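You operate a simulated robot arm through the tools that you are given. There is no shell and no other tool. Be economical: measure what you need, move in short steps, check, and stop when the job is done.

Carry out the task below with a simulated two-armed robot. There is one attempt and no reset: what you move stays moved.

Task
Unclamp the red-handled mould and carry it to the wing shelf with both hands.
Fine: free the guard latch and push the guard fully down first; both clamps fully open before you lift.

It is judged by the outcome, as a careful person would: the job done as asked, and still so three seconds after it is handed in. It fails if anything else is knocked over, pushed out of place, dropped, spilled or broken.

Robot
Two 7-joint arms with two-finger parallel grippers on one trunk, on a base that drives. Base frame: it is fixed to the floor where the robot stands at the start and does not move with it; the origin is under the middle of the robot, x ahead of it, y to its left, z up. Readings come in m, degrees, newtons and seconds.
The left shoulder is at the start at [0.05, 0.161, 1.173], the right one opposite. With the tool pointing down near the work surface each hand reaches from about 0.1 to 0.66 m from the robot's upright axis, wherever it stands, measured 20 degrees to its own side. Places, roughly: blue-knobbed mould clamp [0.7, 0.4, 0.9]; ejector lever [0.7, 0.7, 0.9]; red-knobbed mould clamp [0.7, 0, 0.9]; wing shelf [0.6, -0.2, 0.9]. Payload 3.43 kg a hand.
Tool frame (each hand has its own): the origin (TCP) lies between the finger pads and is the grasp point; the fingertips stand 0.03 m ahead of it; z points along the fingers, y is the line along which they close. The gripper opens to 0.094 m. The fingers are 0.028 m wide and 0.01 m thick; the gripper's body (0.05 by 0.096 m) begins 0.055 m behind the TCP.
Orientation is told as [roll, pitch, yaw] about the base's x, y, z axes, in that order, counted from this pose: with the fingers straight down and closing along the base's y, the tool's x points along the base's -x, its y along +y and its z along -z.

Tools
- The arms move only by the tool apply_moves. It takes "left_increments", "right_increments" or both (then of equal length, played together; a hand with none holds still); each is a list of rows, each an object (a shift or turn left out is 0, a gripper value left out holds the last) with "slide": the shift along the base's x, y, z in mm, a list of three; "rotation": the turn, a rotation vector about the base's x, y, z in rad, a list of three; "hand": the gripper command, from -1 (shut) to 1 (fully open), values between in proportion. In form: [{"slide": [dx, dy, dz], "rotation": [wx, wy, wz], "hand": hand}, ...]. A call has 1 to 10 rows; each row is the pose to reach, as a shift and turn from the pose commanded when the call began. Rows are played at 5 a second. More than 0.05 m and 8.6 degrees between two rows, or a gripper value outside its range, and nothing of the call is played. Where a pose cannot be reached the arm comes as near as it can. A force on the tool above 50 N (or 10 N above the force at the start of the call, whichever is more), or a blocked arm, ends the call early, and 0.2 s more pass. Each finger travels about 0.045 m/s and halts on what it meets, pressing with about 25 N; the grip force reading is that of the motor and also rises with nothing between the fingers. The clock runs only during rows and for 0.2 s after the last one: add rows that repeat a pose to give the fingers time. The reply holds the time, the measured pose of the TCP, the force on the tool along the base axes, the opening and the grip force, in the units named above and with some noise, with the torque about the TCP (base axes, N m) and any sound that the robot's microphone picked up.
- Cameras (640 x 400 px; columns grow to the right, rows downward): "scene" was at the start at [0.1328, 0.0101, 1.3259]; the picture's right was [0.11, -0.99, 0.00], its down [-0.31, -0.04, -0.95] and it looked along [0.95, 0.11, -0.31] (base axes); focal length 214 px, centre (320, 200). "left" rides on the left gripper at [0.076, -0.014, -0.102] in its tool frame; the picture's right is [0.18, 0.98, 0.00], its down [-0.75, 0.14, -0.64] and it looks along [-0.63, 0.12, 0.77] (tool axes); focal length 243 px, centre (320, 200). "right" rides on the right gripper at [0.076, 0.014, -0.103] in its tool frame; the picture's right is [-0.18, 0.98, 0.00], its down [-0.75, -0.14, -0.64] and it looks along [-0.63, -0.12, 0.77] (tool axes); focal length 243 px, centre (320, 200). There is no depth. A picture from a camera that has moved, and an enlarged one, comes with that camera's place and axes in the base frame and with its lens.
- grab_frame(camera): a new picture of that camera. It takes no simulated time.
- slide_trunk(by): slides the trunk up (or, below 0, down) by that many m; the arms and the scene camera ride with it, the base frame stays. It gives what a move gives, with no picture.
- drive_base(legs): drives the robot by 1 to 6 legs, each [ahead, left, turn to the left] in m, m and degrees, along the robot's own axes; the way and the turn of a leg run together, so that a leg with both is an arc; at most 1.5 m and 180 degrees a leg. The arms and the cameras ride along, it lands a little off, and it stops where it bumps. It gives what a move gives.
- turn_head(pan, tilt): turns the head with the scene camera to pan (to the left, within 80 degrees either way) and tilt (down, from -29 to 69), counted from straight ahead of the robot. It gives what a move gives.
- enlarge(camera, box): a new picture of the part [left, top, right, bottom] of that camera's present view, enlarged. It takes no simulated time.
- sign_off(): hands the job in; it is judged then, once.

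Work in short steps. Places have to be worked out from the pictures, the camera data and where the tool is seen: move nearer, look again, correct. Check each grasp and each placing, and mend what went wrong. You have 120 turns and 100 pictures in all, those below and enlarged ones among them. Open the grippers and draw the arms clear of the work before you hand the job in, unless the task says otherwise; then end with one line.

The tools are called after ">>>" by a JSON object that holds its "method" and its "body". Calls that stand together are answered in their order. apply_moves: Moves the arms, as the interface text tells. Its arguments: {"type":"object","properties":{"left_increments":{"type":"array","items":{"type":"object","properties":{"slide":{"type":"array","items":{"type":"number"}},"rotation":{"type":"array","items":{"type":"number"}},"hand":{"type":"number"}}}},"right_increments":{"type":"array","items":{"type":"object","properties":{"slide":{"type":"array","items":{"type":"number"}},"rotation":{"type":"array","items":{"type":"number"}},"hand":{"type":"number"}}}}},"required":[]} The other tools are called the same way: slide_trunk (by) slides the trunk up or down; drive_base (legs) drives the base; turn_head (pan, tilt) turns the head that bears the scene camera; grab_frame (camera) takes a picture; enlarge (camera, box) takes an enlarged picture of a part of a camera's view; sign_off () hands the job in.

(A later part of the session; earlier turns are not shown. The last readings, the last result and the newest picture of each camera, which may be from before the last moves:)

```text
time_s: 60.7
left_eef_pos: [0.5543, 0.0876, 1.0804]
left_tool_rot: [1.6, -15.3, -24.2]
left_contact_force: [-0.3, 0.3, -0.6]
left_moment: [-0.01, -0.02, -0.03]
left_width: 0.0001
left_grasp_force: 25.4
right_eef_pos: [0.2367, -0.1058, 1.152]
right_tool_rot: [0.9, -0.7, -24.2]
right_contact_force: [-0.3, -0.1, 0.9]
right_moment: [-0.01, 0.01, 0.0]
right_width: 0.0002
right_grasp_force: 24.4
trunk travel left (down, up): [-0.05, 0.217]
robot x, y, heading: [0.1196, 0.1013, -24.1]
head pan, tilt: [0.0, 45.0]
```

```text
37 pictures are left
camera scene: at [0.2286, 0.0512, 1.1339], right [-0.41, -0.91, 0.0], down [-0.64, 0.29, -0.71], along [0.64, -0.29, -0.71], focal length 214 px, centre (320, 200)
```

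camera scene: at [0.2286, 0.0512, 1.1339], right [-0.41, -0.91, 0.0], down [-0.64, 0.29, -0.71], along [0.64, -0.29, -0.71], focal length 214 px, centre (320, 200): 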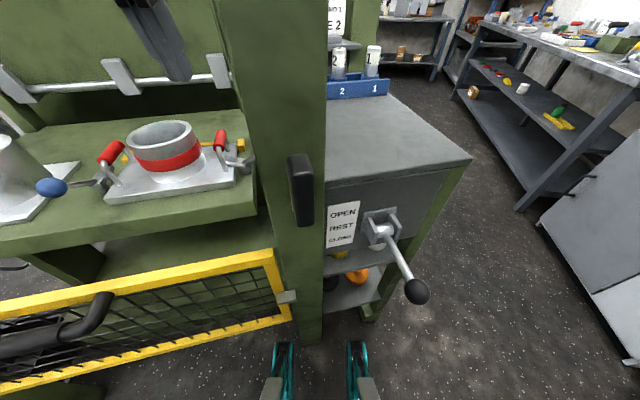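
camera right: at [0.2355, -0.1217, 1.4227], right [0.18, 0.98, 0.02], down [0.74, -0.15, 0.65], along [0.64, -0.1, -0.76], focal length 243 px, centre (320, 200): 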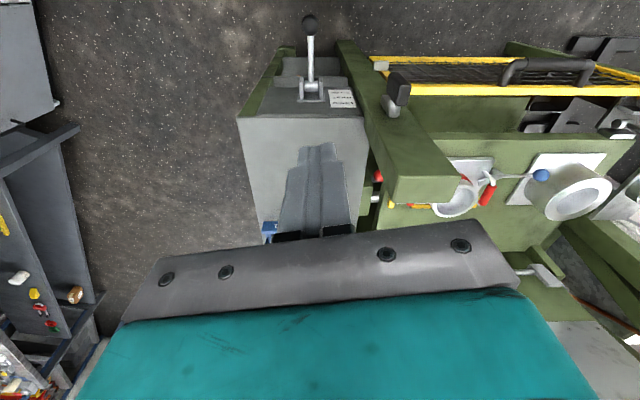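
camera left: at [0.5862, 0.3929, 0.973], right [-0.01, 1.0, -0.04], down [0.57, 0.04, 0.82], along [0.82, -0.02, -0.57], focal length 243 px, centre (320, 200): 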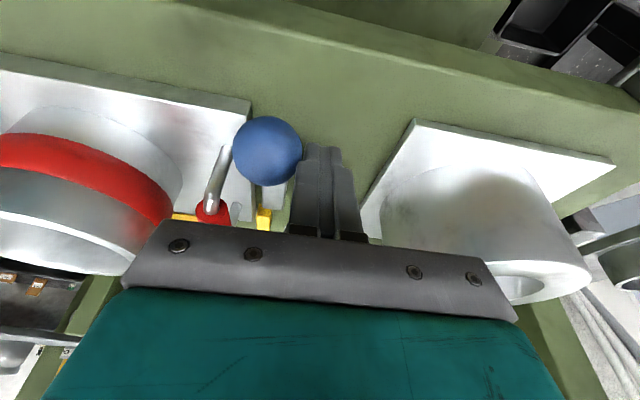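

The left hand is just behind the post with no contact. I'll move it rearward and then right, above the spot behind the red rod.

>>> {"method": "apply_moves", "body": {"left_increments": [{"slide": [35, -10, -20]}, {"slide": [70, -25, -45]}, {"slide": [100, -50, -70]}, {"slide": [116, -75, -95]}, {"slide": [120, -86, -110]}, {"slide": [120, -86, -110]}]}}

>>> {"method": "grab_frame", "body": {"camera": "left"}}

>>> {"method": "grab_frame", "body": {"camera": "scene"}}

```text
time_s: 62.1
left_eef_pos: [0.6692, 0.0259, 0.9661]
left_tool_rot: [1.5, -15.3, -24.2]
left_contact_force: [-0.3, 0.2, -0.3]
left_moment: [0.03, 0.0, -0.06]
left_width: 0.0
left_grasp_force: 25.0
left hand out of reach, approached as far as the arm can: row 4, 5, 6
right_eef_pos: [0.2372, -0.1054, 1.1527]
right_tool_rot: [0.9, -0.7, -24.2]
right_contact_force: [-0.4, 0.7, 0.1]
right_moment: [0.02, -0.02, 0.03]
right_width: 0.0002
right_grasp_force: 25.4
trunk travel left (down, up): [-0.05, 0.217]
robot x, y, heading: [0.1167, 0.1035, -24.1]
head pan, tilt: [0.0, 45.0]
```

```text
36 pictures are left
camera left: at [0.5711, 0.0511, 1.0445], right [0.23, 0.97, -0.02], down [0.56, -0.11, 0.82], along [0.8, -0.21, -0.57], focal length 243 px, centre (320, 200)
```

left: 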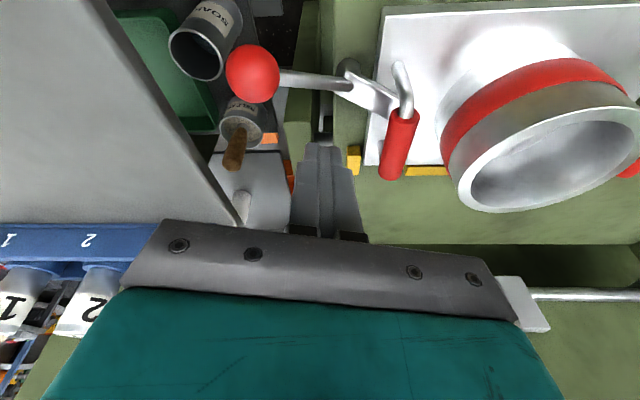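

```text
35 pictures are left
camera scene: at [0.2286, 0.0513, 1.1339], right [-0.41, -0.91, 0.0], down [-0.64, 0.29, -0.71], along [0.64, -0.29, -0.71], focal length 214 px, centre (320, 200)
```

scene: 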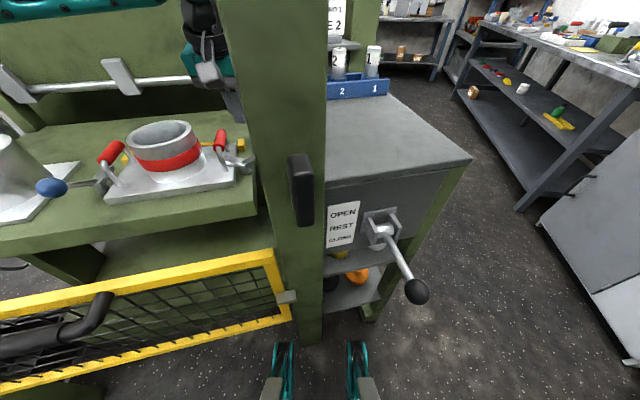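

The left camera puts the red knob at [0.641, −0.015] and the pivot at [0.68, 0.045]. I need about 3 cm more to the right, so I'll tilt the fingers further that way.

>>> {"method": "apply_moves", "body": {"left_increments": [{"slide": [4, -10, 0], "rotation": [-0.124, -0.039, 0]}, {"slide": [8, -24, 0], "rotation": [-0.247, -0.078, 0]}, {"slide": [8, -24, 0], "rotation": [-0.247, -0.078, 0]}]}}

>>> {"method": "grab_frame", "body": {"camera": "left"}}

```text
time_s: 62.9
left_eef_pos: [0.6757, 0.0019, 0.9662]
left_tool_rot: [-10.6, -25.0, -20.0]
left_contact_force: [0.1, 0.3, 0.3]
left_moment: [0.02, 0.01, -0.01]
left_width: 0.0
left_grasp_force: 25.1
right_eef_pos: [0.2359, -0.1051, 1.1521]
right_tool_rot: [1.0, -0.7, -24.2]
right_contact_force: [0.1, 0.3, -0.4]
right_moment: [-0.01, 0.0, 0.0]
right_width: 0.0001
right_grasp_force: 25.1
trunk travel left (down, up): [-0.05, 0.217]
robot x, y, heading: [0.116, 0.0996, -24.5]
head pan, tilt: [0.0, 45.0]
```

```text
34 pictures are left
camera left: at [0.5732, 0.0452, 1.0286], right [0.25, 0.94, -0.24], down [0.49, 0.1, 0.87], along [0.84, -0.33, -0.44], focal length 243 px, centre (320, 200)
```

left: 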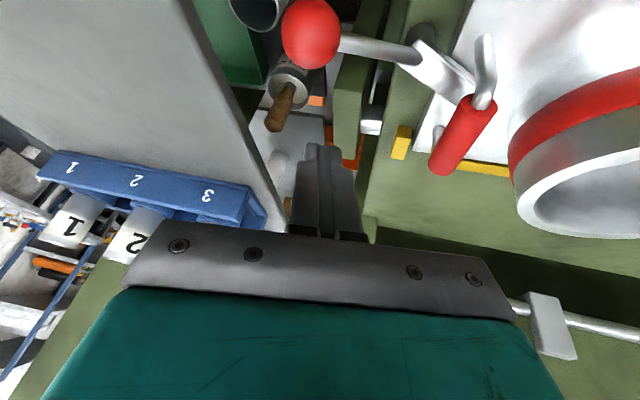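

It reached the spot. I'll descend about 72 mm so the tip goes behind the rod, and check.

>>> {"method": "apply_moves", "body": {"left_increments": [{"slide": [2, -1, -20]}, {"slide": [2, -1, -40]}, {"slide": [2, -1, -58]}, {"slide": [2, -1, -70]}, {"slide": [2, -1, -70]}]}}

>>> {"method": "grab_frame", "body": {"camera": "left"}}

```text
time_s: 64.1
left_eef_pos: [0.6763, 0.0001, 0.8989]
left_tool_rot: [-10.6, -24.8, -20.1]
left_contact_force: [-0.7, 0.0, -0.4]
left_moment: [0.03, 0.02, 0.03]
left_width: 0.0
left_grasp_force: 24.9
right_eef_pos: [0.2372, -0.1056, 1.1526]
right_tool_rot: [1.0, -0.6, -24.2]
right_contact_force: [-1.5, -0.4, 0.0]
right_moment: [0.01, 0.0, 0.01]
right_width: 0.0003
right_grasp_force: 25.1
trunk travel left (down, up): [-0.05, 0.217]
robot x, y, heading: [0.1185, 0.1049, -24.6]
head pan, tilt: [0.0, 45.0]
```

```text
33 pictures are left
camera left: at [0.5745, 0.0445, 0.9596], right [0.25, 0.94, -0.24], down [0.49, 0.09, 0.87], along [0.84, -0.33, -0.44], focal length 243 px, centre (320, 200)
```

left: 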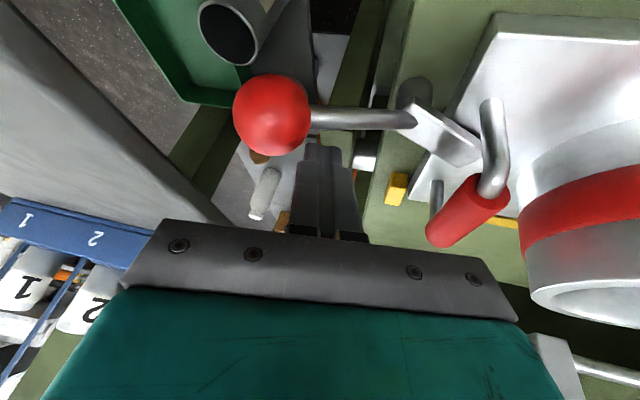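

The finger is right behind the red rod, so I'll pull it along its arc, toward me and then left, until it stops.

>>> {"method": "apply_moves", "body": {"left_increments": [{"slide": [-7, 4, 0]}, {"slide": [-13, 7, 0]}, {"slide": [-20, 9, 0]}, {"slide": [-27, 11, 0]}, {"slide": [-37, 18, 0]}, {"slide": [-45, 26, 0]}, {"slide": [-50, 35, 0]}, {"slide": [-53, 43, 0]}, {"slide": [-53, 50, 0]}]}}

>>> {"method": "grab_frame", "body": {"camera": "left"}}

>>> {"method": "enlarge", "body": {"camera": "scene", "box": [80, 80, 280, 220]}}

```text
time_s: 65.4
left_eef_pos: [0.648, 0.0259, 0.9024]
left_tool_rot: [-10.3, -26.0, -19.1]
left_contact_force: [5.0, 4.5, 1.7]
left_moment: [0.08, -0.05, -0.04]
left_width: 0.0002
left_grasp_force: 24.9
right_eef_pos: [0.2378, -0.105, 1.1527]
right_tool_rot: [1.0, -0.7, -24.0]
right_contact_force: [0.1, 0.1, 0.1]
right_moment: [0.03, 0.0, 0.02]
right_width: 0.0
right_grasp_force: 25.0
trunk travel left (down, up): [-0.05, 0.217]
robot x, y, heading: [0.1229, 0.1088, -24.3]
head pan, tilt: [0.0, 45.0]
stopped in row 6 (left hand): the force on the tool passed its limit at 51 N (the readings are from after the stop); the commanded pose is now the measured one
```

```text
32 pictures are left
camera left: at [0.542, 0.0679, 0.962], right [0.24, 0.94, -0.24], down [0.47, 0.11, 0.88], along [0.85, -0.32, -0.42], focal length 243 px, centre (320, 200)
```

left: 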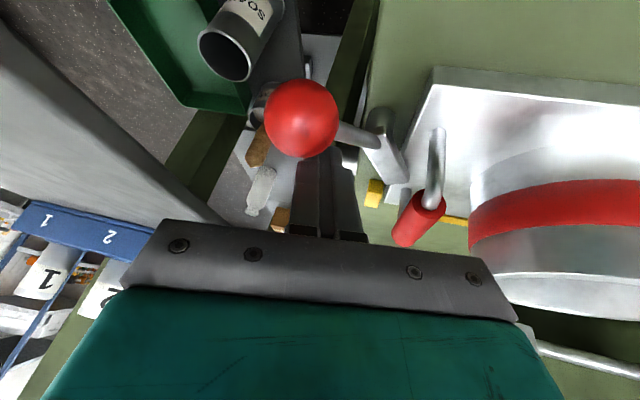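

```text
2.86 times, centred on (180, 150) of scene
camera zoom: at [0.2294, 0.0515, 1.1335], right [-0.41, -0.91, 0.0], down [-0.64, 0.29, -0.71], along [0.64, -0.29, -0.71], focal length 613 px, centre (720, 343)
```

zoom: 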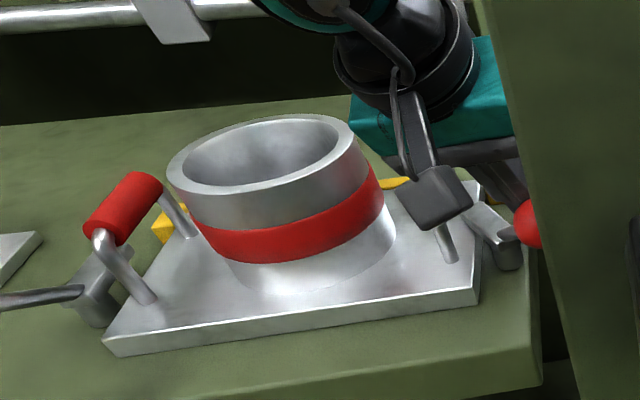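

The red bar has swung most of the way, but its tip still points slightly toward the plate. The stop was probably the hand's camera touching the post. I'll move slightly away from the post and push purely to the left.

>>> {"method": "apply_moves", "body": {"left_increments": [{"slide": [5, -1, 0]}, {"slide": [6, 6, 0]}, {"slide": [6, 13, 0]}, {"slide": [6, 20, 0]}, {"slide": [6, 27, 0]}, {"slide": [6, 34, 0]}]}}

>>> {"method": "grab_frame", "body": {"camera": "left"}}

```text
time_s: 66.8
left_eef_pos: [0.651, 0.0597, 0.9016]
left_tool_rot: [-10.5, -26.1, -19.2]
left_contact_force: [0.6, 0.0, -0.4]
left_moment: [-0.02, 0.0, -0.03]
left_width: 0.0
left_grasp_force: 25.0
right_eef_pos: [0.2381, -0.1054, 1.1529]
right_tool_rot: [1.1, -0.8, -24.2]
right_contact_force: [0.5, -0.3, -0.1]
right_moment: [0.0, -0.01, 0.05]
right_width: 0.0001
right_grasp_force: 25.1
trunk travel left (down, up): [-0.05, 0.217]
robot x, y, heading: [0.1212, 0.098, -24.3]
head pan, tilt: [0.0, 45.0]
```

```text
30 pictures are left
camera left: at [0.5464, 0.1012, 0.962], right [0.24, 0.94, -0.24], down [0.47, 0.11, 0.88], along [0.85, -0.32, -0.42], focal length 243 px, centre (320, 200)
```

left: 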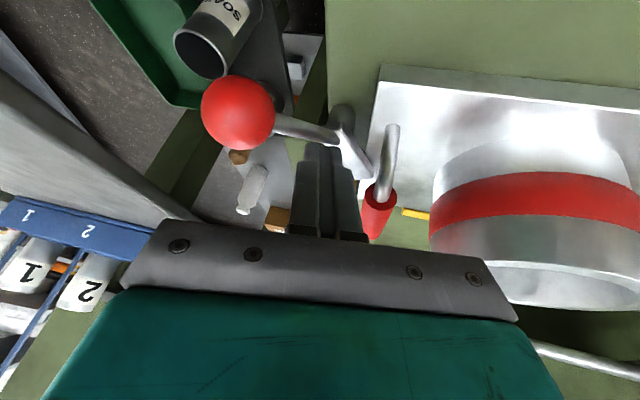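

The finger slid over the rod near the pivot and lost it. The knob is at [0.612, 0.026], so about 13° remain. I'll lift, turn the hand so its camera faces away from the post, re-enter on the right side of the rod near the knob, and look.

>>> {"method": "apply_moves", "body": {"left_increments": [{"slide": [6, 5, 40], "rotation": [0, 0, 0]}, {"slide": [6, 5, 62], "rotation": [0, 0, -0.13]}, {"slide": [0, -15, 62], "rotation": [0, 0, -0.26]}, {"slide": [-8, -35, 62], "rotation": [0, 0, -0.4]}, {"slide": [-13, -51, 62], "rotation": [0, 0, -0.4]}, {"slide": [-13, -51, 62], "rotation": [0, 0, -0.4]}]}}

>>> {"method": "grab_frame", "body": {"camera": "left"}}

```text
time_s: 68.2
left_eef_pos: [0.638, 0.0079, 0.9643]
left_tool_rot: [-10.6, -26.0, -42.2]
left_contact_force: [-1.4, 0.4, 0.2]
left_moment: [-0.03, -0.01, 0.02]
left_width: 0.0
left_grasp_force: 25.0
right_eef_pos: [0.2382, -0.1051, 1.1527]
right_tool_rot: [1.1, -0.6, -24.2]
right_contact_force: [-0.4, 0.0, -0.1]
right_moment: [0.0, 0.03, 0.02]
right_width: 0.0
right_grasp_force: 25.2
trunk travel left (down, up): [-0.05, 0.217]
robot x, y, heading: [0.1145, 0.1053, -24.1]
head pan, tilt: [0.0, 45.0]
```

```text
29 pictures are left
camera left: at [0.5579, 0.0885, 1.0231], right [0.59, 0.77, -0.24], down [0.48, -0.09, 0.87], along [0.66, -0.63, -0.42], focal length 243 px, centre (320, 200)
```

left: 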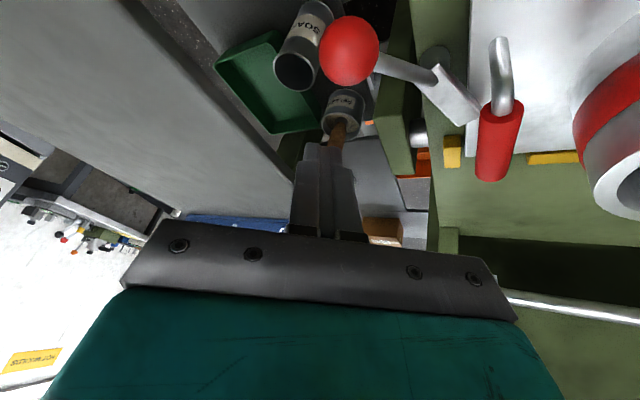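

The knob position is confirmed. I'll descend to tip z about 0.855 on the rod's right side and push left until it stops.

>>> {"method": "apply_moves", "body": {"left_increments": [{"slide": [-2, -3, -25]}, {"slide": [-4, -3, -50]}, {"slide": [-5, -3, -70]}, {"slide": [-5, -3, -84]}, {"slide": [-5, 5, -84]}, {"slide": [-5, 12, -84]}, {"slide": [-5, 19, -84]}, {"slide": [-4, 26, -84]}, {"slide": [-3, 33, -84]}, {"slide": [-2, 40, -84]}]}}

>>> {"method": "grab_frame", "body": {"camera": "left"}}

```text
time_s: 70.4
left_eef_pos: [0.6395, 0.0353, 0.8898]
left_tool_rot: [-11.2, -27.9, -42.3]
left_contact_force: [5.0, -2.5, 5.0]
left_moment: [0.02, 0.07, -0.06]
left_width: 0.0
left_grasp_force: 24.5
right_eef_pos: [0.2376, -0.1061, 1.1529]
right_tool_rot: [1.0, -0.7, -24.2]
right_contact_force: [0.2, 0.2, 0.4]
right_moment: [0.01, 0.03, -0.03]
right_width: 0.0002
right_grasp_force: 25.3
trunk travel left (down, up): [-0.05, 0.217]
robot x, y, heading: [0.1208, 0.0999, -24.2]
head pan, tilt: [0.0, 45.0]
stopped in row 10 (left hand): the force on the tool passed its limit at 52 N (the readings are from after the stop); the commanded pose is now the measured one
```

```text
28 pictures are left
camera left: at [0.5597, 0.1172, 0.945], right [0.59, 0.76, -0.26], down [0.46, -0.06, 0.89], along [0.66, -0.64, -0.39], focal length 243 px, centre (320, 200)
```

left: 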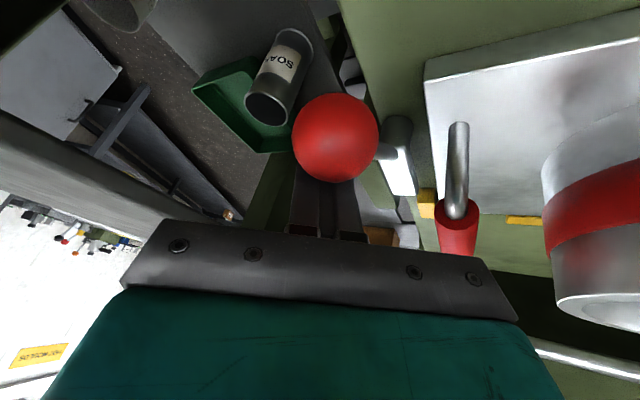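

The red bar now lies parallel to the plate's edge and clear of it, at a firm stop. I'll retract the left hand: off the rod, straight up, then to the left.

>>> {"method": "apply_moves", "body": {"left_increments": [{"slide": [3, -9, 0]}, {"slide": [5, -10, 35]}, {"slide": [5, -10, 75]}, {"slide": [5, -8, 115]}, {"slide": [0, 15, 150], "rotation": [0, 0, 0.1]}, {"slide": [-5, 45, 180], "rotation": [0, 0, 0.2]}, {"slide": [-15, 85, 205], "rotation": [0, 0, 0.3]}, {"slide": [-30, 120, 220], "rotation": [0, 0, 0.35]}]}}

>>> {"method": "enlarge", "body": {"camera": "scene", "box": [20, 70, 280, 240]}}

>>> {"method": "grab_frame", "body": {"camera": "left"}}

```text
time_s: 72.2
left_eef_pos: [0.6095, 0.1548, 1.1101]
left_tool_rot: [-11.2, -27.6, -22.3]
left_contact_force: [0.5, 0.2, 0.4]
left_moment: [-0.01, 0.0, -0.02]
left_width: 0.0
left_grasp_force: 24.9
right_eef_pos: [0.2375, -0.1069, 1.152]
right_tool_rot: [0.8, -0.8, -24.3]
right_contact_force: [0.0, 0.2, 0.1]
right_moment: [0.01, 0.02, 0.01]
right_width: 0.0004
right_grasp_force: 25.2
trunk travel left (down, up): [-0.05, 0.217]
robot x, y, heading: [0.1156, 0.1026, -24.1]
head pan, tilt: [0.0, 45.0]
```

```text
2.35 times, centred on (150, 155) of scene
camera zoom: at [0.2292, 0.0511, 1.1339], right [-0.41, -0.91, 0.0], down [-0.64, 0.29, -0.71], along [0.64, -0.29, -0.71], focal length 505 px, centre (720, 306)
```

zoom: 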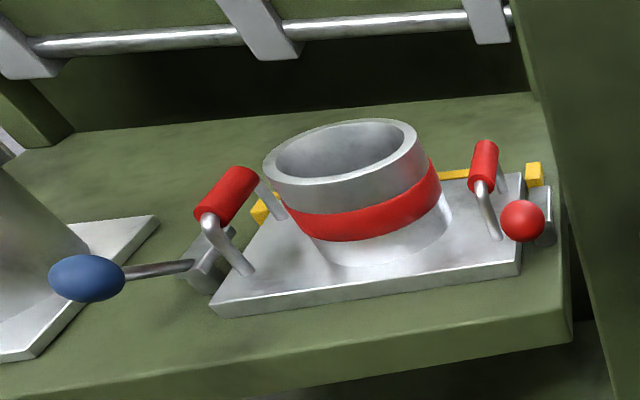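

```text
26 pictures are left
camera left: at [0.5057, 0.2039, 1.1666], right [0.29, 0.92, -0.25], down [0.46, 0.1, 0.88], along [0.84, -0.38, -0.39], focal length 243 px, centre (320, 200)
```

left: 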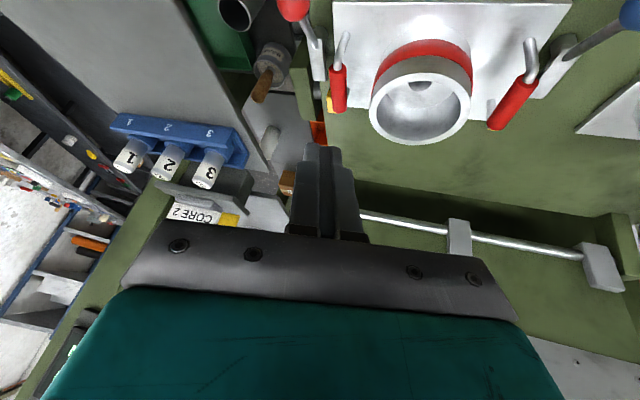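

Both clamps are open and symmetric, so the mould is free. The handles are at about L [0.753, 0.293] and R [0.712, 0.09], with grips near z 0.9. I'll raise the trunk so the hands clear the posts. Then I'll realign the base left of the post so that its right leg doesn't hit it.

>>> {"method": "slide_trunk", "body": {"by": 0.2}}

>>> {"method": "drive_base", "body": {"legs": [[-0.05, 0.0, 0], [0, 0, 13], [0.0, 0.265, 0]]}}

>>> {"method": "drive_base", "body": {"legs": [[0.13, 0.0, 0]]}}

>>> {"method": "grab_frame", "body": {"camera": "scene"}}

```text
time_s: 74.3
left_eef_pos: [0.6096, 0.1542, 1.3096]
left_tool_rot: [-11.1, -27.6, -22.3]
left_contact_force: [-0.2, -0.9, 1.0]
left_moment: [0.02, -0.01, -0.02]
left_width: 0.0
left_grasp_force: 25.0
right_eef_pos: [0.2373, -0.1062, 1.3516]
right_tool_rot: [0.9, -0.7, -24.3]
right_contact_force: [0.2, 0.4, 0.0]
right_moment: [0.0, 0.0, -0.02]
right_width: 0.0
right_grasp_force: 24.6
trunk travel left (down, up): [-0.25, 0.017]
robot x, y, heading: [0.118, 0.099, -24.3]
head pan, tilt: [0.0, 45.0]
```

```text
time_s: 78.6
left_eef_pos: [0.5896, 0.5431, 1.3106]
left_tool_rot: [-11.2, -27.6, -9.0]
left_contact_force: [-0.5, 0.2, 0.3]
left_moment: [0.01, -0.01, 0.02]
left_width: 0.0
left_grasp_force: 24.8
right_eef_pos: [0.2874, 0.2058, 1.3526]
right_tool_rot: [1.0, -0.7, -11.0]
right_contact_force: [0.2, 0.0, 0.6]
right_moment: [-0.04, 0.01, -0.02]
right_width: 0.0
right_grasp_force: 25.3
trunk travel left (down, up): [-0.25, 0.017]
robot x, y, heading: [0.1222, 0.3825, -10.8]
head pan, tilt: [0.0, 45.0]
```

```text
time_s: 79.7
left_eef_pos: [0.6506, 0.5323, 1.309]
left_tool_rot: [-11.1, -27.5, -9.1]
left_contact_force: [-0.1, 0.7, 0.5]
left_moment: [-0.06, -0.02, 0.02]
left_width: 0.0001
left_grasp_force: 24.8
right_eef_pos: [0.3463, 0.1936, 1.3512]
right_tool_rot: [1.0, -0.6, -11.3]
right_contact_force: [-0.7, 0.3, 0.8]
right_moment: [-0.03, -0.06, 0.02]
right_width: 0.0001
right_grasp_force: 25.2
trunk travel left (down, up): [-0.25, 0.017]
robot x, y, heading: [0.1851, 0.368, -11.4]
head pan, tilt: [0.0, 45.0]
stopped in leg 1: the robot was blocked; the commanded pose is now the measured one
```

```text
25 pictures are left
camera scene: at [0.3024, 0.3457, 1.3341], right [-0.2, -0.98, 0.0], down [-0.69, 0.14, -0.71], along [0.69, -0.14, -0.71], focal length 214 px, centre (320, 200)
```

scene: 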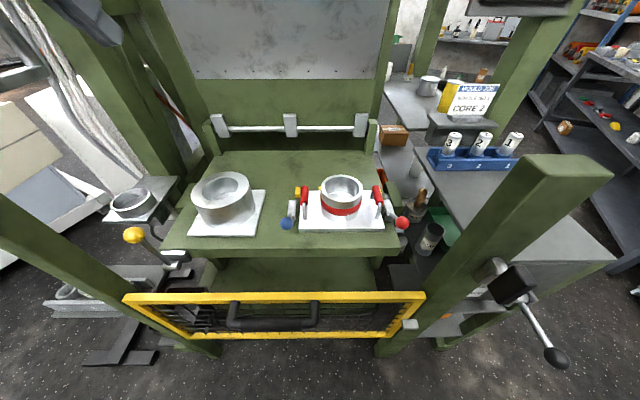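

The blocking line is the same, so I'll use a pitched tool and a lower trunk for reach. I'll lower the trunk, set both hands to about −20° pitch with a 4 cm opening, and move them toward the handles.

>>> {"method": "slide_trunk", "body": {"by": -0.2}}

>>> {"method": "apply_moves", "body": {"left_increments": [{"slide": [0, -30, 0], "rotation": [0.1, 0.048, 0.019], "hand": -0.15}, {"slide": [5, -70, 0], "rotation": [0.197, 0.097, 0.038], "hand": -0.15}, {"slide": [20, -110, 0], "rotation": [0.197, 0.097, 0.038], "hand": -0.15}, {"slide": [35, -150, -10], "rotation": [0.197, 0.097, 0.038], "hand": -0.15}, {"slide": [55, -190, -25], "rotation": [0.197, 0.097, 0.038], "hand": -0.15}, {"slide": [75, -220, -45], "rotation": [0.197, 0.097, 0.038], "hand": -0.15}, {"slide": [95, -239, -70], "rotation": [0.197, 0.097, 0.038], "hand": -0.15}, {"slide": [100, -239, -100], "rotation": [0.197, 0.097, 0.038], "hand": -0.15}], "right_increments": [{"slide": [45, 0, 0], "rotation": [-0.023, -0.114, 0], "hand": -0.15}, {"slide": [90, -5, 0], "rotation": [-0.046, -0.228, 0], "hand": -0.15}, {"slide": [138, -15, 0], "rotation": [-0.068, -0.34, 0], "hand": -0.15}, {"slide": [185, -30, 0], "rotation": [-0.068, -0.34, 0], "hand": -0.15}, {"slide": [230, -45, -10], "rotation": [-0.068, -0.34, 0], "hand": -0.15}, {"slide": [275, -65, -30], "rotation": [-0.068, -0.34, 0], "hand": -0.15}, {"slide": [320, -85, -50], "rotation": [-0.068, -0.34, 0], "hand": -0.15}, {"slide": [350, -100, -85], "rotation": [-0.068, -0.34, 0], "hand": -0.15}]}}

>>> {"method": "grab_frame", "body": {"camera": "scene"}}

```text
time_s: 81.9
left_eef_pos: [0.652, 0.5307, 1.1086]
left_tool_rot: [-11.1, -27.4, -9.1]
left_contact_force: [0.0, -0.1, -0.7]
left_moment: [-0.01, 0.03, 0.01]
left_width: 0.0
left_grasp_force: 25.3
right_eef_pos: [0.3478, 0.194, 1.1524]
right_tool_rot: [1.0, -0.4, -11.3]
right_contact_force: [-0.2, -0.1, 0.0]
right_moment: [-0.04, -0.01, 0.02]
right_width: 0.0001
right_grasp_force: 24.7
trunk travel left (down, up): [-0.05, 0.217]
robot x, y, heading: [0.1845, 0.3655, -11.4]
head pan, tilt: [0.0, 45.0]
```

```text
refused: row 6 steps farther than a row can; nothing moved
```

```text
24 pictures are left
camera scene: at [0.3044, 0.345, 1.1339], right [-0.2, -0.98, 0.0], down [-0.69, 0.14, -0.71], along [0.69, -0.14, -0.71], focal length 214 px, centre (320, 200)
```

scene: 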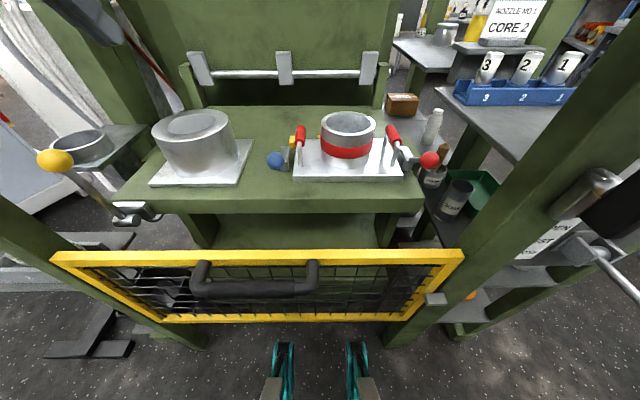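

One step was too long, so nothing moved. I'll repeat with smaller steps. The handle tops cross-check to z about 0.90.

>>> {"method": "apply_moves", "body": {"left_increments": [{"slide": [0, -30, 0], "rotation": [0.1, 0.048, 0.019], "hand": -0.15}, {"slide": [5, -65, 0], "rotation": [0.197, 0.097, 0.038], "hand": -0.15}, {"slide": [20, -100, 0], "rotation": [0.197, 0.097, 0.038], "hand": -0.15}, {"slide": [35, -135, -10], "rotation": [0.197, 0.097, 0.038], "hand": -0.15}, {"slide": [50, -170, -20], "rotation": [0.197, 0.097, 0.038], "hand": -0.15}, {"slide": [65, -205, -35], "rotation": [0.197, 0.097, 0.038], "hand": -0.15}, {"slide": [80, -225, -60], "rotation": [0.197, 0.097, 0.038], "hand": -0.15}, {"slide": [92, -234, -85], "rotation": [0.197, 0.097, 0.038], "hand": -0.15}, {"slide": [92, -234, -100], "rotation": [0.197, 0.097, 0.038], "hand": -0.15}], "right_increments": [{"slide": [40, 0, 0], "rotation": [-0.023, -0.114, 0], "hand": -0.15}, {"slide": [80, -5, 0], "rotation": [-0.046, -0.228, 0], "hand": -0.15}, {"slide": [122, -13, 0], "rotation": [-0.068, -0.34, 0], "hand": -0.15}, {"slide": [164, -25, 0], "rotation": [-0.068, -0.34, 0], "hand": -0.15}, {"slide": [206, -38, -10], "rotation": [-0.068, -0.34, 0], "hand": -0.15}, {"slide": [246, -53, -25], "rotation": [-0.068, -0.34, 0], "hand": -0.15}, {"slide": [286, -68, -45], "rotation": [-0.068, -0.34, 0], "hand": -0.15}, {"slide": [320, -83, -70], "rotation": [-0.068, -0.34, 0], "hand": -0.15}, {"slide": [350, -98, -100], "rotation": [-0.068, -0.34, 0], "hand": -0.15}]}}

>>> {"method": "grab_frame", "body": {"camera": "scene"}}

```text
time_s: 83.9
left_eef_pos: [0.6692, 0.3935, 1.0095]
left_tool_rot: [-0.5, -21.2, -12.1]
left_contact_force: [0.0, 0.5, 0.8]
left_moment: [0.02, 0.0, 0.02]
left_width: 0.0398
left_grasp_force: 0.1
left hand out of reach, approached as far as the arm can: row 4, 5, 6, 7, 8, 9
right_eef_pos: [0.648, 0.1029, 1.172]
right_tool_rot: [1.6, -34.1, -12.2]
right_contact_force: [-0.1, -0.1, -0.8]
right_moment: [0.04, 0.01, 0.04]
right_width: 0.0399
right_grasp_force: 0.2
trunk travel left (down, up): [-0.05, 0.217]
robot x, y, heading: [0.1841, 0.3697, -11.9]
head pan, tilt: [0.0, 45.0]
stopped in row 9 (right hand): the arm was blocked; the commanded pose is now the measured one
```

```text
23 pictures are left
camera scene: at [0.2795, 0.3555, 1.1353], right [-0.21, -0.98, 0.01], down [-0.67, 0.14, -0.72], along [0.71, -0.16, -0.69], focal length 214 px, centre (320, 200)
```

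scene: 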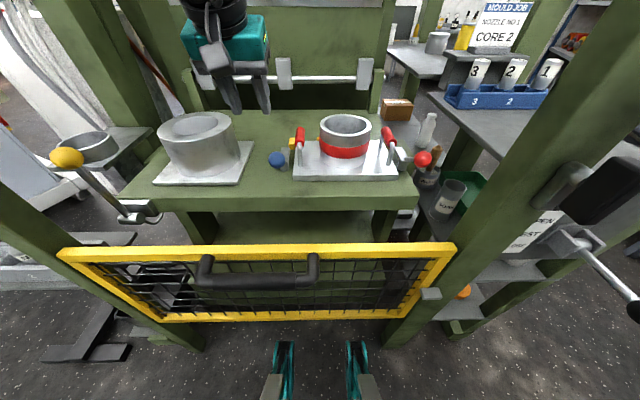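

The left hand stopped short and the right arm got blocked, probably its forearm on the post. I'll look at the right arm before moving.

>>> {"method": "turn_head", "body": {"pan": -30, "tilt": 12}}

>>> {"method": "grab_frame", "body": {"camera": "scene"}}

```text
time_s: 84.9
left_eef_pos: [0.6691, 0.3935, 1.0136]
left_tool_rot: [-0.4, -21.4, -11.8]
left_contact_force: [0.0, 0.7, -0.8]
left_moment: [-0.01, 0.0, -0.01]
left_width: 0.0399
left_grasp_force: 0.0
right_eef_pos: [0.6475, 0.1042, 1.1699]
right_tool_rot: [1.6, -33.8, -12.0]
right_contact_force: [-0.2, -0.1, -0.5]
right_moment: [0.01, 0.01, -0.01]
right_width: 0.0399
right_grasp_force: 0.0
trunk travel left (down, up): [-0.05, 0.217]
robot x, y, heading: [0.1839, 0.3675, -11.7]
head pan, tilt: [-30.0, 12.0]
```

```text
22 pictures are left
camera scene: at [0.2661, 0.3098, 1.1889], right [-0.67, -0.75, -0.01], down [-0.13, 0.13, -0.98], along [0.73, -0.65, -0.18], focal length 214 px, centre (320, 200)
```

scene: 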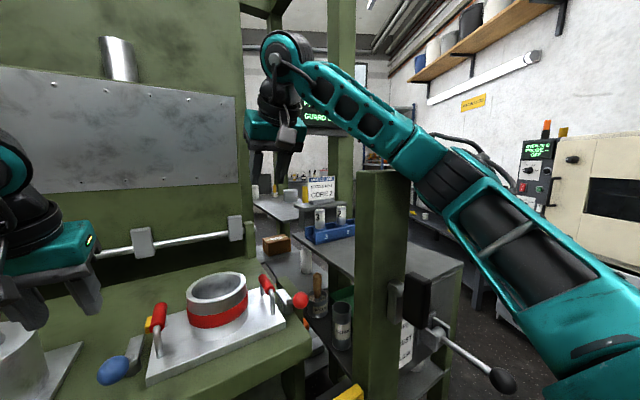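

The right forearm is resting over the post top, so I'll take it up and back. I'll then raise the trunk and test the left hand's reach to the left handle from the higher shoulder.

>>> {"method": "apply_moves", "body": {"right_increments": [{"slide": [-10, 5, 35]}, {"slide": [-45, 15, 60]}, {"slide": [-85, 30, 75]}, {"slide": [-125, 50, 80]}, {"slide": [-170, 70, 80]}, {"slide": [-215, 85, 80]}, {"slide": [-255, 95, 80]}]}}

>>> {"method": "slide_trunk", "body": {"by": 0.2}}

>>> {"method": "apply_moves", "body": {"left_increments": [{"slide": [0, -10, -45]}, {"slide": [5, -30, -85]}, {"slide": [20, -55, -120]}, {"slide": [35, -75, -150]}, {"slide": [50, -90, -180]}, {"slide": [65, -95, -210]}, {"slide": [78, -97, -220]}]}}

```text
time_s: 86.5
left_eef_pos: [0.6891, 0.3863, 0.9993]
left_tool_rot: [0.0, -19.7, -11.8]
left_contact_force: [0.3, -0.2, 0.8]
left_moment: [0.0, 0.0, 0.0]
left_width: 0.04
left_grasp_force: 0.0
right_eef_pos: [0.4224, 0.1871, 1.2191]
right_tool_rot: [1.8, -30.4, -12.1]
right_contact_force: [-0.4, -1.1, 0.0]
right_moment: [0.01, -0.02, 0.0]
right_width: 0.0396
right_grasp_force: 0.0
trunk travel left (down, up): [-0.05, 0.217]
robot x, y, heading: [0.1824, 0.3711, -11.8]
head pan, tilt: [-30.0, 12.0]
```

```text
time_s: 88.7
left_eef_pos: [0.69, 0.3866, 1.1996]
left_tool_rot: [0.1, -19.7, -11.8]
left_contact_force: [0.3, -0.5, -0.7]
left_moment: [-0.01, 0.02, 0.01]
left_width: 0.0397
left_grasp_force: 0.0
right_eef_pos: [0.4245, 0.1884, 1.4185]
right_tool_rot: [1.7, -30.4, -12.1]
right_contact_force: [1.0, -0.2, 0.3]
right_moment: [0.04, 0.0, 0.01]
right_width: 0.0401
right_grasp_force: 0.1
trunk travel left (down, up): [-0.25, 0.017]
robot x, y, heading: [0.1833, 0.3682, -12.0]
head pan, tilt: [-30.0, 12.0]
```

```text
time_s: 90.3
left_eef_pos: [0.7121, 0.4086, 1.0362]
left_tool_rot: [-0.1, -19.7, -11.9]
left_contact_force: [-1.3, -0.4, 0.1]
left_moment: [0.03, 0.0, 0.01]
left_width: 0.0396
left_grasp_force: 0.0
left hand out of reach, approached as far as the arm can: row 1, 2, 3, 4, 5, 6, 7
right_eef_pos: [0.4228, 0.1893, 1.4189]
right_tool_rot: [1.7, -30.5, -12.1]
right_contact_force: [-1.0, 0.1, -1.0]
right_moment: [0.04, -0.03, 0.01]
right_width: 0.0401
right_grasp_force: 0.1
trunk travel left (down, up): [-0.25, 0.017]
robot x, y, heading: [0.1834, 0.3702, -11.5]
head pan, tilt: [-30.0, 12.0]
```

The arm's reach is about 0.5 m from the shoulder, best with a low trunk and a forward-pitched tool. I'll shift the base 9 cm further left so the right arm stays left of the post. Then I'll lower the trunk and try again with a larger pitch.

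>>> {"method": "apply_moves", "body": {"left_increments": [{"slide": [-20, -5, 40]}, {"slide": [-50, -15, 75]}, {"slide": [-90, -25, 100]}, {"slide": [-130, -40, 120]}, {"slide": [-170, -55, 140]}]}}

>>> {"method": "drive_base", "body": {"legs": [[-0.005, 0.0, 0], [0, 0.09, 0]]}}

>>> {"method": "slide_trunk", "body": {"by": -0.2}}

```text
time_s: 91.5
left_eef_pos: [0.5559, 0.3764, 1.1744]
left_tool_rot: [-0.1, -19.7, -11.8]
left_contact_force: [-0.1, -0.3, -0.1]
left_moment: [0.0, 0.0, -0.02]
left_width: 0.0401
left_grasp_force: 0.1
left hand out of reach, approached as far as the arm can: row 4, 5
right_eef_pos: [0.4227, 0.189, 1.4193]
right_tool_rot: [1.8, -30.5, -12.1]
right_contact_force: [-1.0, -0.8, -0.5]
right_moment: [0.02, 0.02, 0.02]
right_width: 0.04
right_grasp_force: 0.0
trunk travel left (down, up): [-0.25, 0.017]
robot x, y, heading: [0.182, 0.3716, -11.7]
head pan, tilt: [-30.0, 12.0]
```

```text
time_s: 93.2
left_eef_pos: [0.5722, 0.4634, 1.1736]
left_tool_rot: [0.0, -19.7, -11.8]
left_contact_force: [-0.1, 0.6, 1.2]
left_moment: [-0.02, 0.01, 0.02]
left_width: 0.04
left_grasp_force: 0.0
right_eef_pos: [0.4366, 0.2781, 1.4192]
right_tool_rot: [1.8, -30.5, -12.2]
right_contact_force: [0.4, -0.4, 0.1]
right_moment: [-0.01, 0.04, 0.0]
right_width: 0.04
right_grasp_force: 0.1
trunk travel left (down, up): [-0.25, 0.017]
robot x, y, heading: [0.1962, 0.4564, -11.6]
head pan, tilt: [-30.0, 12.0]
```

```text
time_s: 95.4
left_eef_pos: [0.5721, 0.4637, 0.9743]
left_tool_rot: [-0.2, -19.6, -11.8]
left_contact_force: [-0.5, -0.2, 0.8]
left_moment: [-0.04, -0.02, -0.02]
left_width: 0.0398
left_grasp_force: 0.1
right_eef_pos: [0.4365, 0.2765, 1.2189]
right_tool_rot: [1.8, -30.6, -12.1]
right_contact_force: [-0.2, -0.2, 0.3]
right_moment: [-0.01, -0.03, -0.01]
right_width: 0.0399
right_grasp_force: 0.0
trunk travel left (down, up): [-0.05, 0.217]
robot x, y, heading: [0.2003, 0.4604, -11.5]
head pan, tilt: [-30.0, 12.0]
```

The inward reach is limited too. Better plan: pre-pose both arms straight above the handles with the trunk high, so the arms are over the post. Then I'll lower the trunk straight down onto the handles. I'll raise the trunk and drive right to 4 cm left of the mould's centre line.

>>> {"method": "slide_trunk", "body": {"by": 0.2}}

>>> {"method": "drive_base", "body": {"legs": [[0, -0.125, 0], [0.02, 0, 0]]}}

>>> {"method": "apply_moves", "body": {"right_increments": [{"slide": [30, -10, -40], "rotation": [0.02, 0.09, 0]}, {"slide": [60, -20, -80], "rotation": [0.035, 0.175, 0]}, {"slide": [95, -30, -110], "rotation": [0.035, 0.175, 0]}, {"slide": [135, -40, -130], "rotation": [0.035, 0.175, 0]}, {"slide": [175, -45, -150], "rotation": [0.035, 0.175, 0]}]}}

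```text
time_s: 97.6
left_eef_pos: [0.5709, 0.4641, 1.1732]
left_tool_rot: [-0.1, -19.7, -11.8]
left_contact_force: [0.2, -0.8, -0.1]
left_moment: [-0.02, -0.01, 0.04]
left_width: 0.0402
left_grasp_force: 0.1
right_eef_pos: [0.437, 0.277, 1.4191]
right_tool_rot: [1.8, -30.4, -12.1]
right_contact_force: [-0.1, 1.2, -0.1]
right_moment: [0.0, -0.02, 0.0]
right_width: 0.0397
right_grasp_force: 0.0
trunk travel left (down, up): [-0.25, 0.017]
robot x, y, heading: [0.1992, 0.4575, -11.5]
head pan, tilt: [-30.0, 12.0]
```

```text
time_s: 99.8
left_eef_pos: [0.553, 0.3436, 1.1755]
left_tool_rot: [0.0, -19.7, -11.9]
left_contact_force: [-0.1, -0.1, 0.2]
left_moment: [-0.01, -0.02, -0.04]
left_width: 0.0399
left_grasp_force: 0.0
right_eef_pos: [0.4183, 0.1549, 1.419]
right_tool_rot: [1.8, -30.6, -12.2]
right_contact_force: [0.2, -0.1, 0.5]
right_moment: [0.0, -0.03, 0.01]
right_width: 0.04
right_grasp_force: 0.1
trunk travel left (down, up): [-0.25, 0.017]
robot x, y, heading: [0.182, 0.3392, -11.8]
head pan, tilt: [-30.0, 12.0]
stopped in leg 2: the robot was blocked; the commanded pose is now the measured one
```

```text
refused: row 1 steps farther than a row can; nothing moved
```

One step was slightly too long; I'll repeat with smaller ones.

>>> {"method": "apply_moves", "body": {"right_increments": [{"slide": [25, -5, -30], "rotation": [0.02, 0.09, 0]}, {"slide": [50, -10, -60], "rotation": [0.035, 0.175, 0]}, {"slide": [80, -16, -90], "rotation": [0.035, 0.175, 0]}, {"slide": [110, -22, -120], "rotation": [0.035, 0.175, 0]}, {"slide": [140, -28, -150], "rotation": [0.035, 0.175, 0]}, {"slide": [170, -36, -180], "rotation": [0.035, 0.175, 0]}, {"slide": [200, -44, -210], "rotation": [0.035, 0.175, 0]}, {"slide": [230, -50, -235], "rotation": [0.035, 0.175, 0]}, {"slide": [262, -56, -255], "rotation": [0.035, 0.175, 0]}, {"slide": [290, -62, -280], "rotation": [0.035, 0.175, 0]}], "left_increments": [{"slide": [15, 0, 0]}, {"slide": [35, -5, 0]}, {"slide": [55, -10, 0]}, {"slide": [75, -15, 0]}, {"slide": [95, -20, -5]}, {"slide": [115, -25, -10]}, {"slide": [135, -30, -15]}, {"slide": [155, -35, -25]}, {"slide": [175, -40, -35]}, {"slide": [195, -47, -40]}]}}

>>> {"method": "turn_head", "body": {"pan": 0, "tilt": 45}}

>>> {"method": "grab_frame", "body": {"camera": "scene"}}

```text
time_s: 102.0
left_eef_pos: [0.7154, 0.3573, 1.1377]
left_tool_rot: [-0.1, -19.7, -11.9]
left_contact_force: [0.5, -0.2, -0.7]
left_moment: [-0.01, 0.0, -0.02]
left_width: 0.0402
left_grasp_force: 0.1
left hand out of reach, approached as far as the arm can: row 3, 4, 5, 6, 7, 8, 9, 10
right_eef_pos: [0.712, 0.0935, 1.1385]
right_tool_rot: [1.6, -20.2, -12.1]
right_contact_force: [0.2, 0.2, 0.0]
right_moment: [0.01, 0.01, 0.0]
right_width: 0.0399
right_grasp_force: 0.0
trunk travel left (down, up): [-0.25, 0.017]
robot x, y, heading: [0.1811, 0.3368, -12.1]
head pan, tilt: [-30.0, 12.0]
```

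```text
time_s: 103.0
left_eef_pos: [0.716, 0.3583, 1.1381]
left_tool_rot: [-0.1, -19.7, -11.8]
left_contact_force: [0.5, -0.6, -1.0]
left_moment: [0.0, -0.01, -0.01]
left_width: 0.0401
left_grasp_force: 0.0
right_eef_pos: [0.7113, 0.0938, 1.1406]
right_tool_rot: [1.5, -20.4, -12.1]
right_contact_force: [0.1, 0.5, -0.3]
right_moment: [0.0, 0.03, -0.01]
right_width: 0.0401
right_grasp_force: 0.0
trunk travel left (down, up): [-0.25, 0.017]
robot x, y, heading: [0.1776, 0.336, -11.9]
head pan, tilt: [0.0, 45.0]
```

```text
21 pictures are left
camera scene: at [0.2982, 0.3124, 1.3339], right [-0.21, -0.98, 0.0], down [-0.69, 0.15, -0.71], along [0.69, -0.15, -0.71], focal length 214 px, centre (320, 200)
```

scene: 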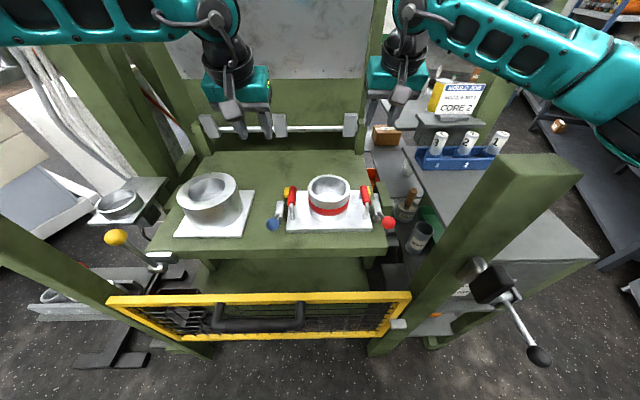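

The right hand reached exactly above its handle, with its elbow over the post while the trunk is high. So the trunk should stay high and only the hand go down. I'll test the right hand descending to z about 0.96.

>>> {"method": "slide_trunk", "body": {"by": 0.016}}

>>> {"method": "apply_moves", "body": {"right_increments": [{"slide": [0, 0, -35]}, {"slide": [0, 0, -70]}, {"slide": [0, 0, -105]}, {"slide": [0, 0, -140]}, {"slide": [0, 0, -170]}, {"slide": [0, 0, -195]}]}}

>>> {"method": "grab_frame", "body": {"camera": "scene"}}

```text
time_s: 103.6
left_eef_pos: [0.7158, 0.3561, 1.1541]
left_tool_rot: [-0.1, -19.7, -12.0]
left_contact_force: [-0.7, 0.3, -0.7]
left_moment: [0.02, 0.02, 0.0]
left_width: 0.0402
left_grasp_force: 0.0
right_eef_pos: [0.7116, 0.0938, 1.1553]
right_tool_rot: [1.6, -20.3, -12.1]
right_contact_force: [-0.5, 0.0, 0.3]
right_moment: [0.0, -0.01, 0.02]
right_width: 0.04
right_grasp_force: 0.1
trunk travel left (down, up): [-0.266, 0.001]
robot x, y, heading: [0.1819, 0.34, -11.7]
head pan, tilt: [0.0, 45.0]
```

```text
time_s: 105.2
left_eef_pos: [0.7124, 0.355, 1.1525]
left_tool_rot: [0.0, -19.9, -12.1]
left_contact_force: [0.1, -0.3, -0.7]
left_moment: [-0.02, 0.0, 0.03]
left_width: 0.04
left_grasp_force: 0.0
right_eef_pos: [0.7427, 0.0744, 1.0438]
right_tool_rot: [2.9, -29.3, -14.1]
right_contact_force: [0.2, 0.4, -0.6]
right_moment: [-0.02, -0.01, 0.0]
right_width: 0.0402
right_grasp_force: 0.1
trunk travel left (down, up): [-0.266, 0.001]
robot x, y, heading: [0.1783, 0.3344, -12.4]
head pan, tilt: [0.0, 45.0]
stopped in row 6 (right hand): the arm was blocked; the commanded pose is now the measured one
```

```text
20 pictures are left
camera scene: at [0.2933, 0.3097, 1.3479], right [-0.21, -0.98, 0.0], down [-0.69, 0.15, -0.71], along [0.69, -0.15, -0.7], focal length 214 px, centre (320, 200)
```

scene: 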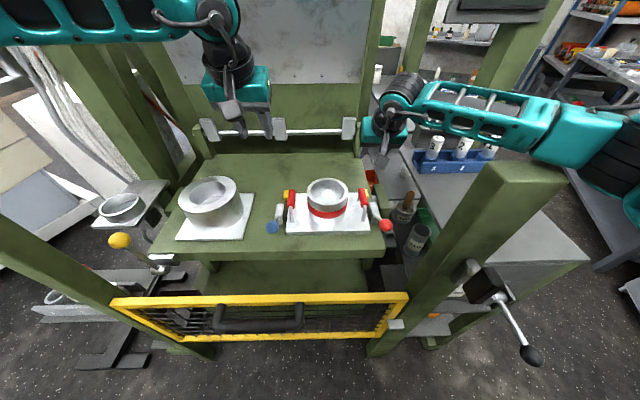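

The forearm lands on the post top from this side. If I stand about 10 cm further right, the upper arm passes right of the post and the forearm behind it. The left handle then comes into the left arm's best zone. I'll raise the right hand and shift the base right.

>>> {"method": "apply_moves", "body": {"right_increments": [{"slide": [-5, 3, 40], "rotation": [0.01, 0.05, 0.0]}, {"slide": [-15, 8, 80], "rotation": [0.02, 0.1, 0.01]}, {"slide": [-25, 12, 120], "rotation": [0.03, 0.17, 0.03]}, {"slide": [-30, 18, 150], "rotation": [0.03, 0.17, 0.03]}]}}

>>> {"method": "drive_base", "body": {"legs": [[-0.01, 0, 0], [0, -0.11, 0]]}}

>>> {"method": "apply_moves", "body": {"right_increments": [{"slide": [5, 25, -20]}, {"slide": [10, 50, -50]}, {"slide": [12, 75, -85]}, {"slide": [12, 95, -120]}, {"slide": [12, 105, -155]}]}}

>>> {"method": "grab_frame", "body": {"camera": "scene"}}

```text
time_s: 106.2
left_eef_pos: [0.715, 0.3579, 1.1541]
left_tool_rot: [-0.1, -19.7, -12.0]
left_contact_force: [-0.3, 0.1, -0.3]
left_moment: [-0.01, -0.02, -0.04]
left_width: 0.0399
left_grasp_force: 0.1
right_eef_pos: [0.7106, 0.1017, 1.1819]
right_tool_rot: [2.0, -18.1, -11.3]
right_contact_force: [-0.2, -0.9, 0.3]
right_moment: [0.0, 0.0, -0.01]
right_width: 0.0402
right_grasp_force: 0.1
trunk travel left (down, up): [-0.266, 0.001]
robot x, y, heading: [0.1784, 0.3369, -12.0]
head pan, tilt: [0.0, 45.0]
```

```text
time_s: 108.1
left_eef_pos: [0.6833, 0.2518, 1.1535]
left_tool_rot: [-0.1, -19.7, -12.0]
left_contact_force: [-0.9, 0.4, -0.3]
left_moment: [0.01, -0.02, 0.04]
left_width: 0.0401
left_grasp_force: 0.0
right_eef_pos: [0.6791, -0.0029, 1.1831]
right_tool_rot: [2.1, -18.3, -11.3]
right_contact_force: [0.5, -0.2, 0.1]
right_moment: [0.01, -0.01, 0.01]
right_width: 0.04
right_grasp_force: 0.1
trunk travel left (down, up): [-0.266, 0.001]
robot x, y, heading: [0.1486, 0.234, -12.1]
head pan, tilt: [0.0, 45.0]
```

```text
time_s: 109.3
left_eef_pos: [0.6827, 0.2528, 1.1537]
left_tool_rot: [-0.1, -19.7, -12.1]
left_contact_force: [0.8, -0.2, -0.2]
left_moment: [-0.01, 0.0, -0.03]
left_width: 0.0401
left_grasp_force: 0.0
right_eef_pos: [0.6894, 0.1036, 1.0284]
right_tool_rot: [2.1, -18.3, -11.3]
right_contact_force: [-0.7, 0.4, 0.2]
right_moment: [0.0, 0.03, 0.01]
right_width: 0.04
right_grasp_force: 0.0
trunk travel left (down, up): [-0.266, 0.001]
robot x, y, heading: [0.149, 0.231, -12.0]
head pan, tilt: [0.0, 45.0]
```

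```text
19 pictures are left
camera scene: at [0.266, 0.2066, 1.3499], right [-0.21, -0.98, 0.0], down [-0.69, 0.15, -0.71], along [0.69, -0.15, -0.71], focal length 214 px, centre (320, 200)
```

scene: 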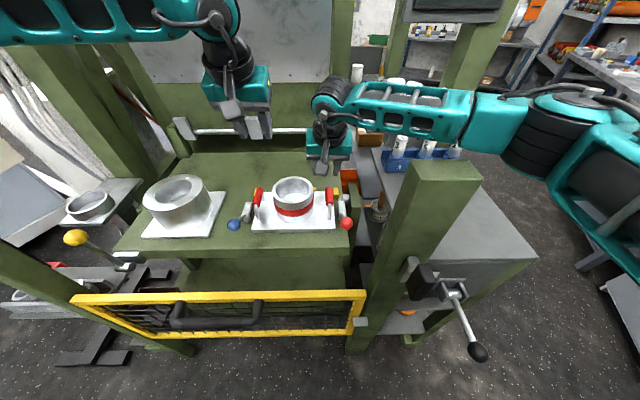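

That works: the right arm now goes around behind the post. Both hands now move to about 7 cm above their handles for a close look.

>>> {"method": "apply_moves", "body": {"right_increments": [{"slide": [4, -4, -10]}, {"slide": [8, -8, -20]}, {"slide": [12, -12, -35]}, {"slide": [17, -15, -50]}, {"slide": [17, -15, -58]}], "left_increments": [{"slide": [15, 10, -35]}, {"slide": [30, 20, -70]}, {"slide": [45, 30, -105]}, {"slide": [60, 38, -140]}, {"slide": [67, 41, -178]}]}}

>>> {"method": "grab_frame", "body": {"camera": "left"}}

>>> {"method": "grab_frame", "body": {"camera": "right"}}

```text
time_s: 110.7
left_eef_pos: [0.7246, 0.3265, 1.0001]
left_tool_rot: [-0.2, -20.1, -11.9]
left_contact_force: [-0.2, 0.2, -0.9]
left_moment: [0.02, 0.0, -0.04]
left_width: 0.0401
left_grasp_force: 0.1
left hand out of reach, approached as far as the arm can: row 2, 3, 4, 5
right_eef_pos: [0.7225, 0.0816, 1.004]
right_tool_rot: [2.7, -21.9, -12.2]
right_contact_force: [-0.6, 0.5, 0.0]
right_moment: [0.02, 0.05, 0.02]
right_width: 0.0399
right_grasp_force: 0.1
trunk travel left (down, up): [-0.266, 0.001]
robot x, y, heading: [0.151, 0.2295, -12.0]
head pan, tilt: [0.0, 45.0]
stopped in row 5 (right hand): the arm was blocked; the commanded pose is now the measured one
```

```text
18 pictures are left
camera left: at [0.6187, 0.3352, 1.0709], right [0.04, 1.0, -0.07], down [0.51, 0.04, 0.86], along [0.86, -0.06, -0.51], focal length 243 px, centre (320, 200)
```

left: 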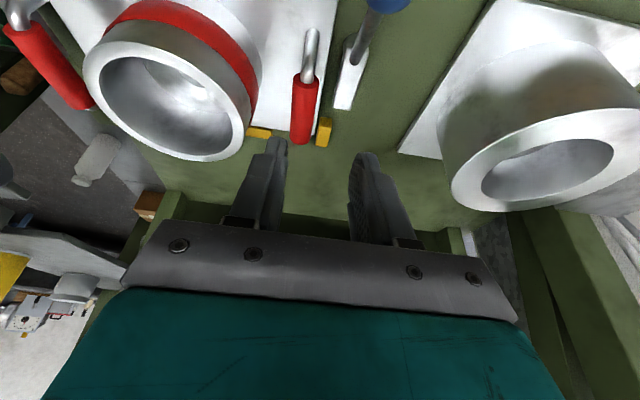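

```text
17 pictures are left
camera right: at [0.6169, 0.1146, 1.0703], right [0.36, 0.93, 0.11], down [0.42, -0.27, 0.87], along [0.84, -0.26, -0.48], focal length 243 px, centre (320, 200)
```

right: 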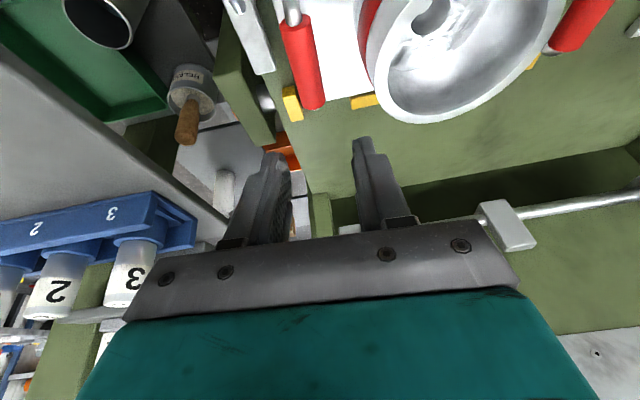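

The left arm is at its reach limit with the trunk high, and the right arm touched something again. I'll look at where.

>>> {"method": "turn_head", "body": {"pan": -35, "tilt": 25}}

>>> {"method": "grab_frame", "body": {"camera": "scene"}}

```text
time_s: 111.8
left_eef_pos: [0.7246, 0.3257, 1.0026]
left_tool_rot: [-0.2, -20.0, -11.9]
left_contact_force: [0.3, 0.7, -0.4]
left_moment: [-0.02, -0.01, -0.03]
left_width: 0.0396
left_grasp_force: 0.0
right_eef_pos: [0.72, 0.0819, 1.0017]
right_tool_rot: [2.4, -21.6, -12.0]
right_contact_force: [-0.4, 0.3, -0.2]
right_moment: [-0.03, 0.0, 0.01]
right_width: 0.0399
right_grasp_force: 0.2
trunk travel left (down, up): [-0.266, 0.001]
robot x, y, heading: [0.1482, 0.2336, -11.9]
head pan, tilt: [-35.0, 25.0]
```

```text
16 pictures are left
camera scene: at [0.2454, 0.157, 1.381], right [-0.73, -0.68, 0.0], down [-0.29, 0.31, -0.91], along [0.62, -0.66, -0.42], focal length 214 px, centre (320, 200)
```

scene: 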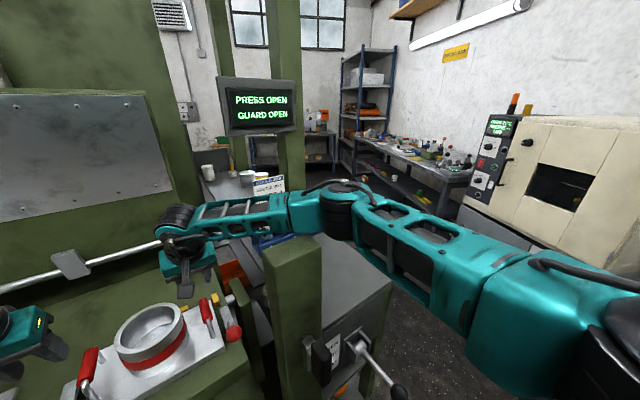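

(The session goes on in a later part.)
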